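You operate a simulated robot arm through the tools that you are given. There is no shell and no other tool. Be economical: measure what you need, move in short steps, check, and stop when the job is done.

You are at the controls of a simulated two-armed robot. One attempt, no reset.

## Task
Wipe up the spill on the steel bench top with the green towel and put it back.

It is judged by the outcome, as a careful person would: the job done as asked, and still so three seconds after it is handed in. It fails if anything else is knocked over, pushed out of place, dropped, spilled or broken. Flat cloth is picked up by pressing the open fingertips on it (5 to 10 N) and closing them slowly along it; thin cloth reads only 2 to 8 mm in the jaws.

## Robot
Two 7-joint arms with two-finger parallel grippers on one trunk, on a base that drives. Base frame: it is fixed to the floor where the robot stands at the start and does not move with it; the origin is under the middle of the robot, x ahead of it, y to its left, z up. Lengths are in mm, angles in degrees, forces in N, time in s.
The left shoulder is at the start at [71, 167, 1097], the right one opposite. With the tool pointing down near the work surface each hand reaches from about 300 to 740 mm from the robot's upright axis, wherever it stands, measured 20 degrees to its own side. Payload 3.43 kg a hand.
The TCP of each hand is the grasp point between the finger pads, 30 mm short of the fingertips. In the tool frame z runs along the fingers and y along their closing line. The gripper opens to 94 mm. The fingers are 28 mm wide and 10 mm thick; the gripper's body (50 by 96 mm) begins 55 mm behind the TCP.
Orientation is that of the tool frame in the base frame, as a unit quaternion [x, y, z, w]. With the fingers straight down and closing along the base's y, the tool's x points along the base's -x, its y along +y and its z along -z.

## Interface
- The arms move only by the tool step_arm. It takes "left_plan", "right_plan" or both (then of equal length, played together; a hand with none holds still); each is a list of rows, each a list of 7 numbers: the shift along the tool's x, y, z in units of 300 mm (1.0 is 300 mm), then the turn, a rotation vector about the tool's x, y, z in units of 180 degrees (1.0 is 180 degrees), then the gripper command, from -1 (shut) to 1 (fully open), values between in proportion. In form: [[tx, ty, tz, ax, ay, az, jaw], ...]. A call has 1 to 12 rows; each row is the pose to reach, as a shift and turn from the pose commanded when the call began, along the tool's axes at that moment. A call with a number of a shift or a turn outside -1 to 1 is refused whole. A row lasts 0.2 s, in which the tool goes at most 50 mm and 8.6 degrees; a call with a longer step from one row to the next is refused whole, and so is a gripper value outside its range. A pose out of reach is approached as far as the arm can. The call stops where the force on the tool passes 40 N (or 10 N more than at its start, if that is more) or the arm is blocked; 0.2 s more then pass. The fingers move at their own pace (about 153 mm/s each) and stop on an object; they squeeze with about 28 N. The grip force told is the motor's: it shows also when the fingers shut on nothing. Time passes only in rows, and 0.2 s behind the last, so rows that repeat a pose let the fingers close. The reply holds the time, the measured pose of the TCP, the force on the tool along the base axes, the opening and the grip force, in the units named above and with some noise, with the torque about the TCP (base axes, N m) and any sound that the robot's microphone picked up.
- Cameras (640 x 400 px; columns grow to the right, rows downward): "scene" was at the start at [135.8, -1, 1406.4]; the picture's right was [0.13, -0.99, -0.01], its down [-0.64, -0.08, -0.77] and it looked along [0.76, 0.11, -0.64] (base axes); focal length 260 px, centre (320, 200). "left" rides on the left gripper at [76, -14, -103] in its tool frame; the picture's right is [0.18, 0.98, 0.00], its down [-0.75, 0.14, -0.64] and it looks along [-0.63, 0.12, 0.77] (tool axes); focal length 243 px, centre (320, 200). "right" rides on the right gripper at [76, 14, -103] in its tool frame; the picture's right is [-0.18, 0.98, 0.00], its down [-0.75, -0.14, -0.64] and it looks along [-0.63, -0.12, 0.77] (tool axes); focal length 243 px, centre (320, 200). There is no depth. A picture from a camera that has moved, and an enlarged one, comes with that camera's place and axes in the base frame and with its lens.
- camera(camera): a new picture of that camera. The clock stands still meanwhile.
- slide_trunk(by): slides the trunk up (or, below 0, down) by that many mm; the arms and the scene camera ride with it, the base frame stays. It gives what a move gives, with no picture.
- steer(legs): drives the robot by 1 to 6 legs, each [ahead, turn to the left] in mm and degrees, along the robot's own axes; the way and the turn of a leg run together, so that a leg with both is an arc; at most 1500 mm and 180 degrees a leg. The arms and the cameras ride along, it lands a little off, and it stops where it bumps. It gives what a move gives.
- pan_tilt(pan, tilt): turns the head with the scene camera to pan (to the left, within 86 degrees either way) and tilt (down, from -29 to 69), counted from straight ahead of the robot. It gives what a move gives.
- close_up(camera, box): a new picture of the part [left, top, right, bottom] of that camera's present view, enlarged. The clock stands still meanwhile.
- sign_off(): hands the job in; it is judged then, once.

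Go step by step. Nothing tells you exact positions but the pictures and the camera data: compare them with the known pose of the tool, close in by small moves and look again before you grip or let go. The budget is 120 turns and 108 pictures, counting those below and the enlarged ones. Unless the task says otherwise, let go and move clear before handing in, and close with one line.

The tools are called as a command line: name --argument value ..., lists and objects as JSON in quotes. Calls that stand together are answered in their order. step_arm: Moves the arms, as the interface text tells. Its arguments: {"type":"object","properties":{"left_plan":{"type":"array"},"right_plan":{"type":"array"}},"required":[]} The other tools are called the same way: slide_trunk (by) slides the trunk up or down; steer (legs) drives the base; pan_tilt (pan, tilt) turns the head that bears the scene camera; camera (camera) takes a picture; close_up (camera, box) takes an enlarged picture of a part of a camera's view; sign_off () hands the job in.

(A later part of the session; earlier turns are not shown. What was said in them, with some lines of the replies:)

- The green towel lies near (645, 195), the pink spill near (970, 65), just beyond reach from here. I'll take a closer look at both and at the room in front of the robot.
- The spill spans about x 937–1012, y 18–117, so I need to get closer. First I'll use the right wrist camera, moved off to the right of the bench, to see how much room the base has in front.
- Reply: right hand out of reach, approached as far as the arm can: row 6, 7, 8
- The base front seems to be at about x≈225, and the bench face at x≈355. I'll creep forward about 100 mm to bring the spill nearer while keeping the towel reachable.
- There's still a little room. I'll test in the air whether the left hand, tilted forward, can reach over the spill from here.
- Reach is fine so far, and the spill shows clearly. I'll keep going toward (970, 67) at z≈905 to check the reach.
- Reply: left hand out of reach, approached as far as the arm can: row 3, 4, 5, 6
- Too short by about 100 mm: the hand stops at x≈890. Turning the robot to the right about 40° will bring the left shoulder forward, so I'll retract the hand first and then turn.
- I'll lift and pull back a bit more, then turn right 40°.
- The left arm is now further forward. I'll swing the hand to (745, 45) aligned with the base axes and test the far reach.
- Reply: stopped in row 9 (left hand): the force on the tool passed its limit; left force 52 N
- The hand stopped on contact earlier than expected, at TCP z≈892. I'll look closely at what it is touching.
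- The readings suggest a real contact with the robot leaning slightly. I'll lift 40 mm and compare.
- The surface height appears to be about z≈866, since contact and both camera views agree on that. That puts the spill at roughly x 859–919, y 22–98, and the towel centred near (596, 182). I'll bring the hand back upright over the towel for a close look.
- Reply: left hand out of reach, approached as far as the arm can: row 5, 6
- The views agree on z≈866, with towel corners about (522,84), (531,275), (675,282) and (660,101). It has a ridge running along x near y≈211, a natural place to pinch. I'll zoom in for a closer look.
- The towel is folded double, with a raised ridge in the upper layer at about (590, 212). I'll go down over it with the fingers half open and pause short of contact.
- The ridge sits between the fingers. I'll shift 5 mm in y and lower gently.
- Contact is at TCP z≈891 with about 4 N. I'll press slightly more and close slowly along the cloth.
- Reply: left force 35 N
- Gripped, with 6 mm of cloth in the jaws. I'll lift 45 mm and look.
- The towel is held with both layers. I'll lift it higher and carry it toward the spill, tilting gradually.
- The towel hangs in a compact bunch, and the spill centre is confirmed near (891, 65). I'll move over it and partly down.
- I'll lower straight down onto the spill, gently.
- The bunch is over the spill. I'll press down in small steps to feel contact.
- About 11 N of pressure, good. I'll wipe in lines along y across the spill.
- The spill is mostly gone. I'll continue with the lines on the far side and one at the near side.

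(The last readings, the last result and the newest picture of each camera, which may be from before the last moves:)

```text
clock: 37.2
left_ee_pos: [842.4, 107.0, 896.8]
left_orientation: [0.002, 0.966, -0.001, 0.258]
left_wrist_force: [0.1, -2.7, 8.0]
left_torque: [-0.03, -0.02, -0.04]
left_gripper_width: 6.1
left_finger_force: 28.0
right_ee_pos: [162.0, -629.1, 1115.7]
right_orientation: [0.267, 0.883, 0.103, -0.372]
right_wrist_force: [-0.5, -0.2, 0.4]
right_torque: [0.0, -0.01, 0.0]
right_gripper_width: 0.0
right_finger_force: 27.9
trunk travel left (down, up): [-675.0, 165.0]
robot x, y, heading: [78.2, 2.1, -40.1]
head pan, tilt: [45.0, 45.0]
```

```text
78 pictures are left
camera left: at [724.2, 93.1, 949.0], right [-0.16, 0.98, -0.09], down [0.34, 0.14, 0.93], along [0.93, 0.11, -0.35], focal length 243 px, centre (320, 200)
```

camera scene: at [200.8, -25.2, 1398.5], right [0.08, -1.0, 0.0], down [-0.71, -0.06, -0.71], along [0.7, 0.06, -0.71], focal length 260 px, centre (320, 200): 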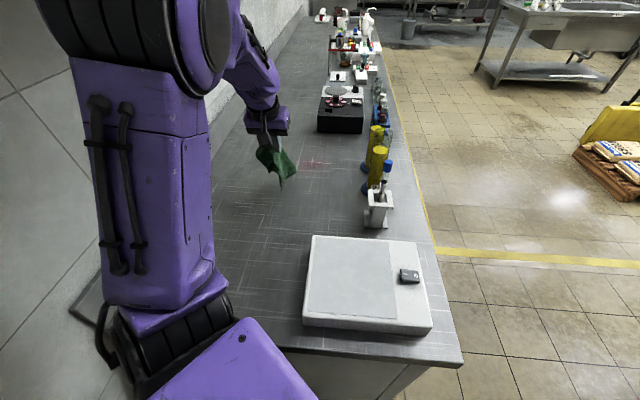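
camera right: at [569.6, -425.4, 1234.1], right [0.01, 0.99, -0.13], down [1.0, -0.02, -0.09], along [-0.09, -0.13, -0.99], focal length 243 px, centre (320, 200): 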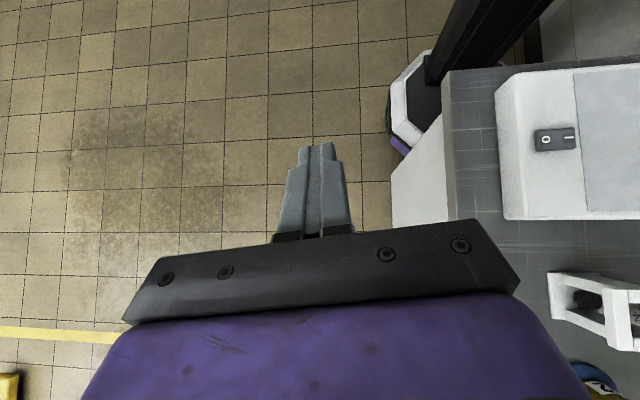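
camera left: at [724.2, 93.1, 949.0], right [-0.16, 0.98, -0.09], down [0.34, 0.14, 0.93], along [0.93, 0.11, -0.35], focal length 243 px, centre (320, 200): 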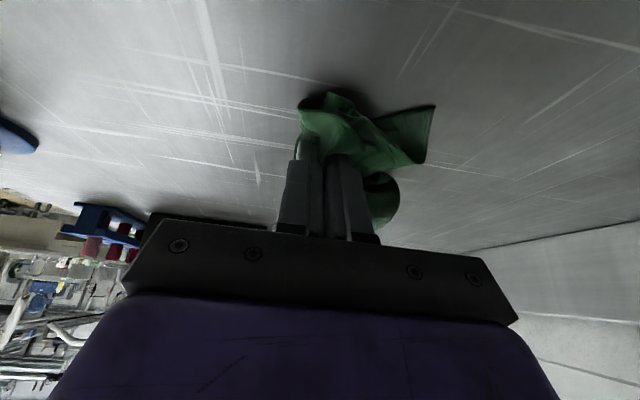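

It looks clean. I'll lift and back away to inspect the spot.

step_arm --left_plan '[[-0.02, 0, -0.1, 0, 0, 0, -1], [-0.02, 0.03, -0.22, 0, 0, 0, -1], [0, 0.06, -0.35, 0, 0, 0, -1], [0.033, 0.1, -0.48, 0, 0, 0, -1]]'

close_up --camera "scene" --box '[240, 110, 390, 210]'

camera --camera "left"

```text
clock: 38.2
left_ee_pos: [762.1, 136.9, 1016.4]
left_orientation: [0.001, 0.966, -0.001, 0.257]
left_wrist_force: [0.1, -0.3, 0.7]
left_torque: [-0.03, -0.01, 0.01]
left_gripper_width: 6.1
left_finger_force: 28.5
right_ee_pos: [161.0, -630.6, 1116.7]
right_orientation: [0.267, 0.884, 0.103, -0.37]
right_wrist_force: [0.1, 0.0, 0.3]
right_torque: [-0.04, -0.02, -0.01]
right_gripper_width: 0.0
right_finger_force: 28.6
trunk travel left (down, up): [-675.0, 165.0]
robot x, y, heading: [81.0, -0.2, -40.2]
head pan, tilt: [45.0, 45.0]
```

```text
4.00 times, centred on (315, 160) of scene
camera zoom: at [196.3, -24.1, 1398.9], right [0.08, -1.0, 0.0], down [-0.7, -0.06, -0.71], along [0.71, 0.06, -0.71], focal length 1039 px, centre (340, 360)
```

zoom: 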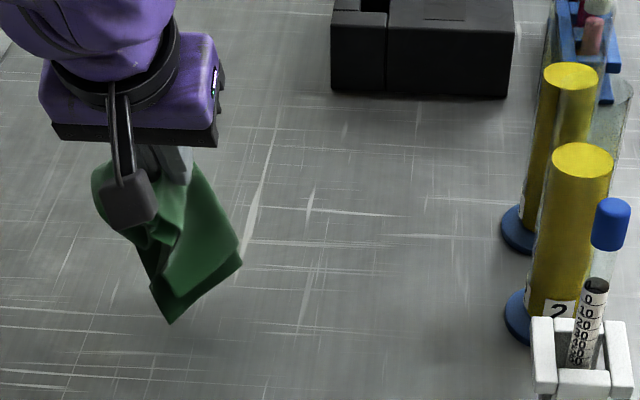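

```text
76 pictures are left
camera left: at [643.2, 124.3, 1068.5], right [-0.16, 0.98, -0.09], down [0.34, 0.14, 0.93], along [0.93, 0.12, -0.35], focal length 243 px, centre (320, 200)
```

left: 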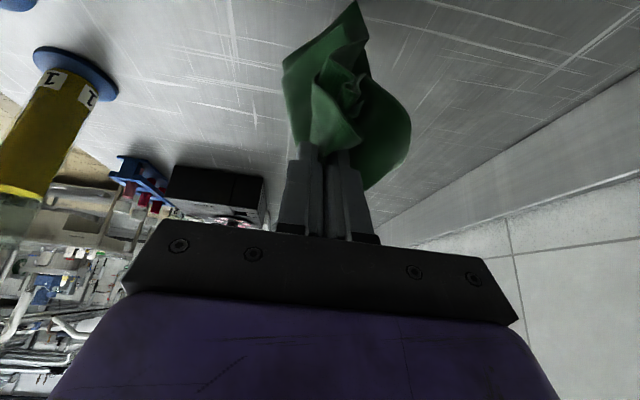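

The spot is clean. Next I'll carry the towel back, setting the low end down near (600, 105) and drawing it toward +y so it lays out where it was.

step_arm --left_plan '[[0.094, -0.018, -0.054, 0, 0.033, 0, -1], [0.188, -0.036, -0.107, 0, 0.067, 0, -1], [0.281, -0.054, -0.161, 0, 0.1, 0, -1], [0.375, -0.072, -0.214, 0, 0.134, 0, -1], [0.469, -0.09, -0.268, 0, 0.167, 0, -1]]'

camera --camera "left"

camera --camera "scene"

```text
clock: 39.4
left_ee_pos: [600.6, 110.8, 1017.3]
left_orientation: [0.002, 1.0, 0.0, -0.003]
left_wrist_force: [0.1, -0.6, -0.3]
left_torque: [0.01, 0.01, 0.0]
left_gripper_width: 6.2
left_finger_force: 27.6
right_ee_pos: [161.3, -630.0, 1115.8]
right_orientation: [0.266, 0.883, 0.103, -0.371]
right_wrist_force: [0.5, -0.4, -0.1]
right_torque: [-0.01, -0.03, -0.01]
right_gripper_width: 0.2
right_finger_force: 28.5
trunk travel left (down, up): [-675.0, 165.0]
robot x, y, heading: [79.0, -1.2, -40.2]
head pan, tilt: [45.0, 45.0]
```

```text
75 pictures are left
camera left: at [524.7, 97.0, 1121.1], right [-0.18, 0.98, 0.0], down [0.76, 0.14, 0.64], along [0.63, 0.12, -0.77], focal length 243 px, centre (320, 200)
```

left: 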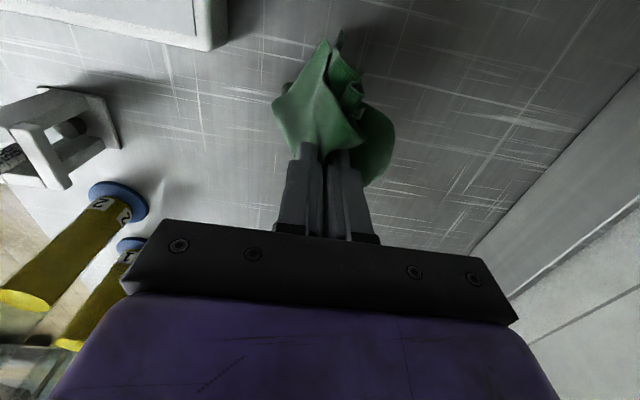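

```text
74 pictures are left
camera scene: at [198.5, -25.3, 1398.7], right [0.08, -1.0, 0.0], down [-0.7, -0.06, -0.71], along [0.7, 0.06, -0.71], focal length 260 px, centre (320, 200)
```

scene: 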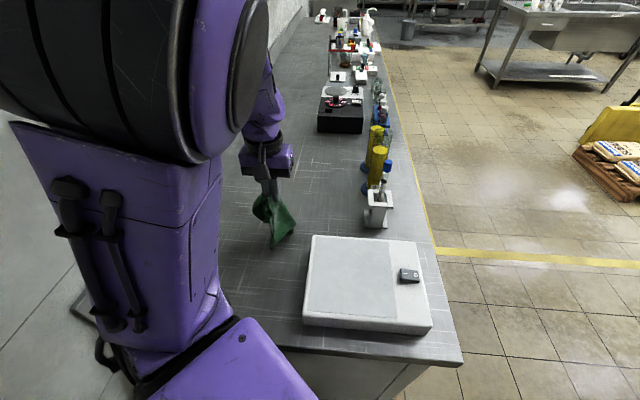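

I'll lower diagonally toward +y so the cloth trails and lays out.

step_arm --left_plan '[[0, 0, 0.08, 0, 0, 0, -1], [0, 0.03, 0.15, 0, 0, 0, -1], [0, 0.1, 0.22, 0, 0, 0, -1], [0, 0.17, 0.28, 0, 0, 0, -1], [0, 0.25, 0.32, 0, 0, 0, -1], [0, 0.33, 0.36, 0, 0, 0, -1], [0, 0.4, 0.38, 0, 0, 0, -1]]'

camera --camera "left"

camera --camera "scene"

```text
clock: 41.0
left_ee_pos: [602.3, 230.5, 901.1]
left_orientation: [0.002, 1.0, 0.0, -0.004]
left_wrist_force: [-0.3, -0.1, -0.1]
left_torque: [-0.02, 0.03, 0.02]
left_gripper_width: 6.0
left_finger_force: 28.7
right_ee_pos: [161.9, -628.8, 1116.5]
right_orientation: [0.268, 0.883, 0.102, -0.371]
right_wrist_force: [-1.1, 0.4, 1.1]
right_torque: [-0.01, 0.02, 0.0]
right_gripper_width: 0.1
right_finger_force: 27.5
trunk travel left (down, up): [-675.0, 165.0]
robot x, y, heading: [78.7, -2.6, -39.9]
head pan, tilt: [45.0, 45.0]
```

```text
73 pictures are left
camera left: at [525.2, 217.3, 1005.6], right [-0.18, 0.98, 0.0], down [0.76, 0.14, 0.64], along [0.63, 0.12, -0.77], focal length 243 px, centre (320, 200)
```

left: 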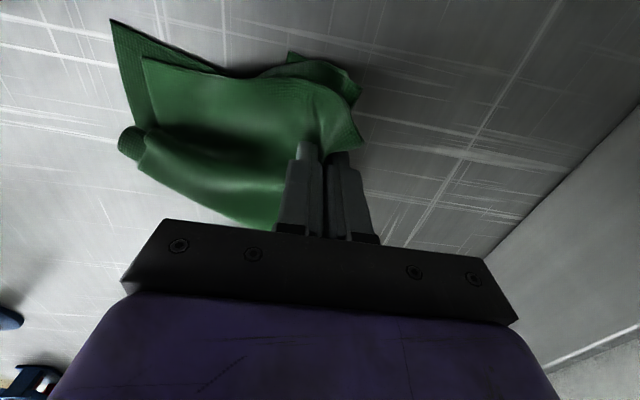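

```text
72 pictures are left
camera scene: at [199.5, -23.7, 1398.7], right [0.08, -1.0, 0.0], down [-0.7, -0.06, -0.71], along [0.7, 0.06, -0.71], focal length 260 px, centre (320, 200)
```

scene: 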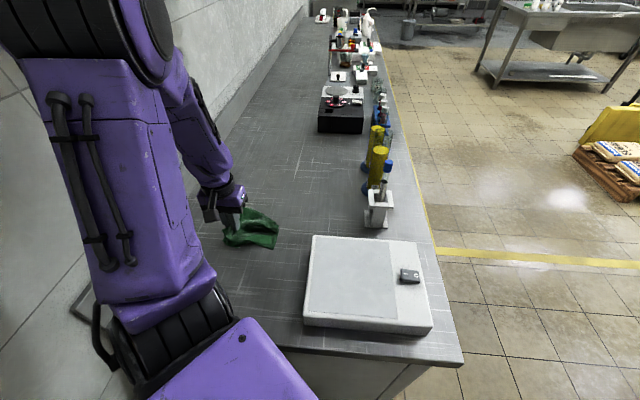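

The towel lies back over its original spot. I'll lower a touch, open the fingers partway, and lift clear.

step_arm --left_plan '[[0, 0, 0.015, 0, 0, 0, -1], [0, 0, 0.015, 0, 0, 0, -0.8], [0, 0, 0.015, 0, 0, 0, -0.6], [0, 0, 0.015, 0, 0, 0, -0.4], [0, 0, 0.015, 0, 0, 0, -0.3], [0, 0, -0.03, 0, 0, 0, -0.3], [0, 0, -0.1, 0, 0, 0, -0.3], [0, 0, -0.2, 0, 0, 0, -0.3], [0, 0, -0.35, 0, 0, 0, -0.3], [0, 0, -0.5, 0, 0, 0, -0.3]]'

camera --camera "left"

```text
clock: 43.2
left_ee_pos: [602.1, 231.4, 1054.1]
left_orientation: [0.002, 1.0, 0.0, -0.002]
left_wrist_force: [-0.1, -0.1, -0.8]
left_torque: [0.03, -0.02, 0.0]
left_gripper_width: 32.8
left_finger_force: 0.0
right_ee_pos: [161.6, -630.4, 1116.4]
right_orientation: [0.268, 0.883, 0.104, -0.371]
right_wrist_force: [1.2, -0.2, -0.5]
right_torque: [0.02, 0.03, 0.0]
right_gripper_width: 0.0
right_finger_force: 28.3
trunk travel left (down, up): [-675.0, 165.0]
robot x, y, heading: [80.0, 0.4, -40.2]
head pan, tilt: [45.0, 45.0]
```

```text
71 pictures are left
camera left: at [524.9, 216.8, 1157.1], right [-0.18, 0.98, 0.0], down [0.76, 0.14, 0.64], along [0.63, 0.12, -0.77], focal length 243 px, centre (320, 200)
```

left: 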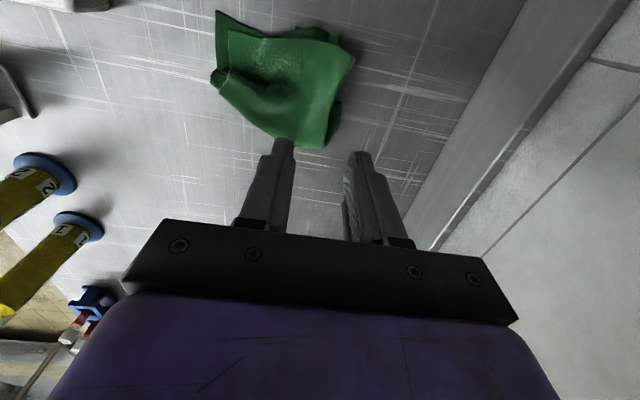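

The towel is released, centred at about (601, 187) against (597, 186) originally. One last look at the whole bench.

close_up --camera "scene" --box '[210, 110, 450, 270]'

```text
2.50 times, centred on (330, 190) of scene
camera zoom: at [198.1, -25.4, 1398.7], right [0.08, -1.0, 0.0], down [-0.7, -0.06, -0.71], along [0.71, 0.06, -0.71], focal length 649 px, centre (295, 225)
```

zoom: 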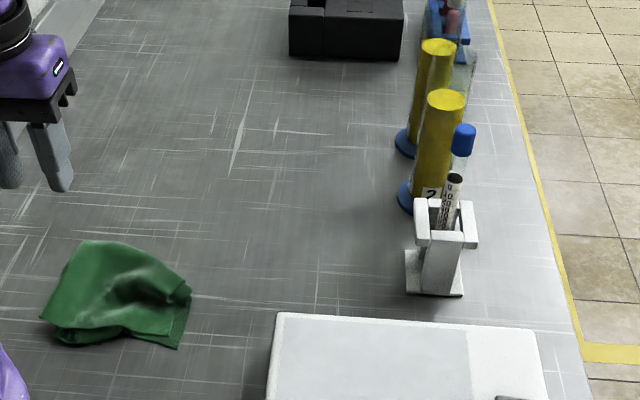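

The spill is gone, the towel is back in its place, and everything else stands where it was. The hand is clear, so I'm handing in.

sign_off

```text
The job is handed in.
```

I wiped up the spill with the green towel and put the towel back within about 5 mm of where it lay; it is a bit more crumpled than before, and nothing else was moved.
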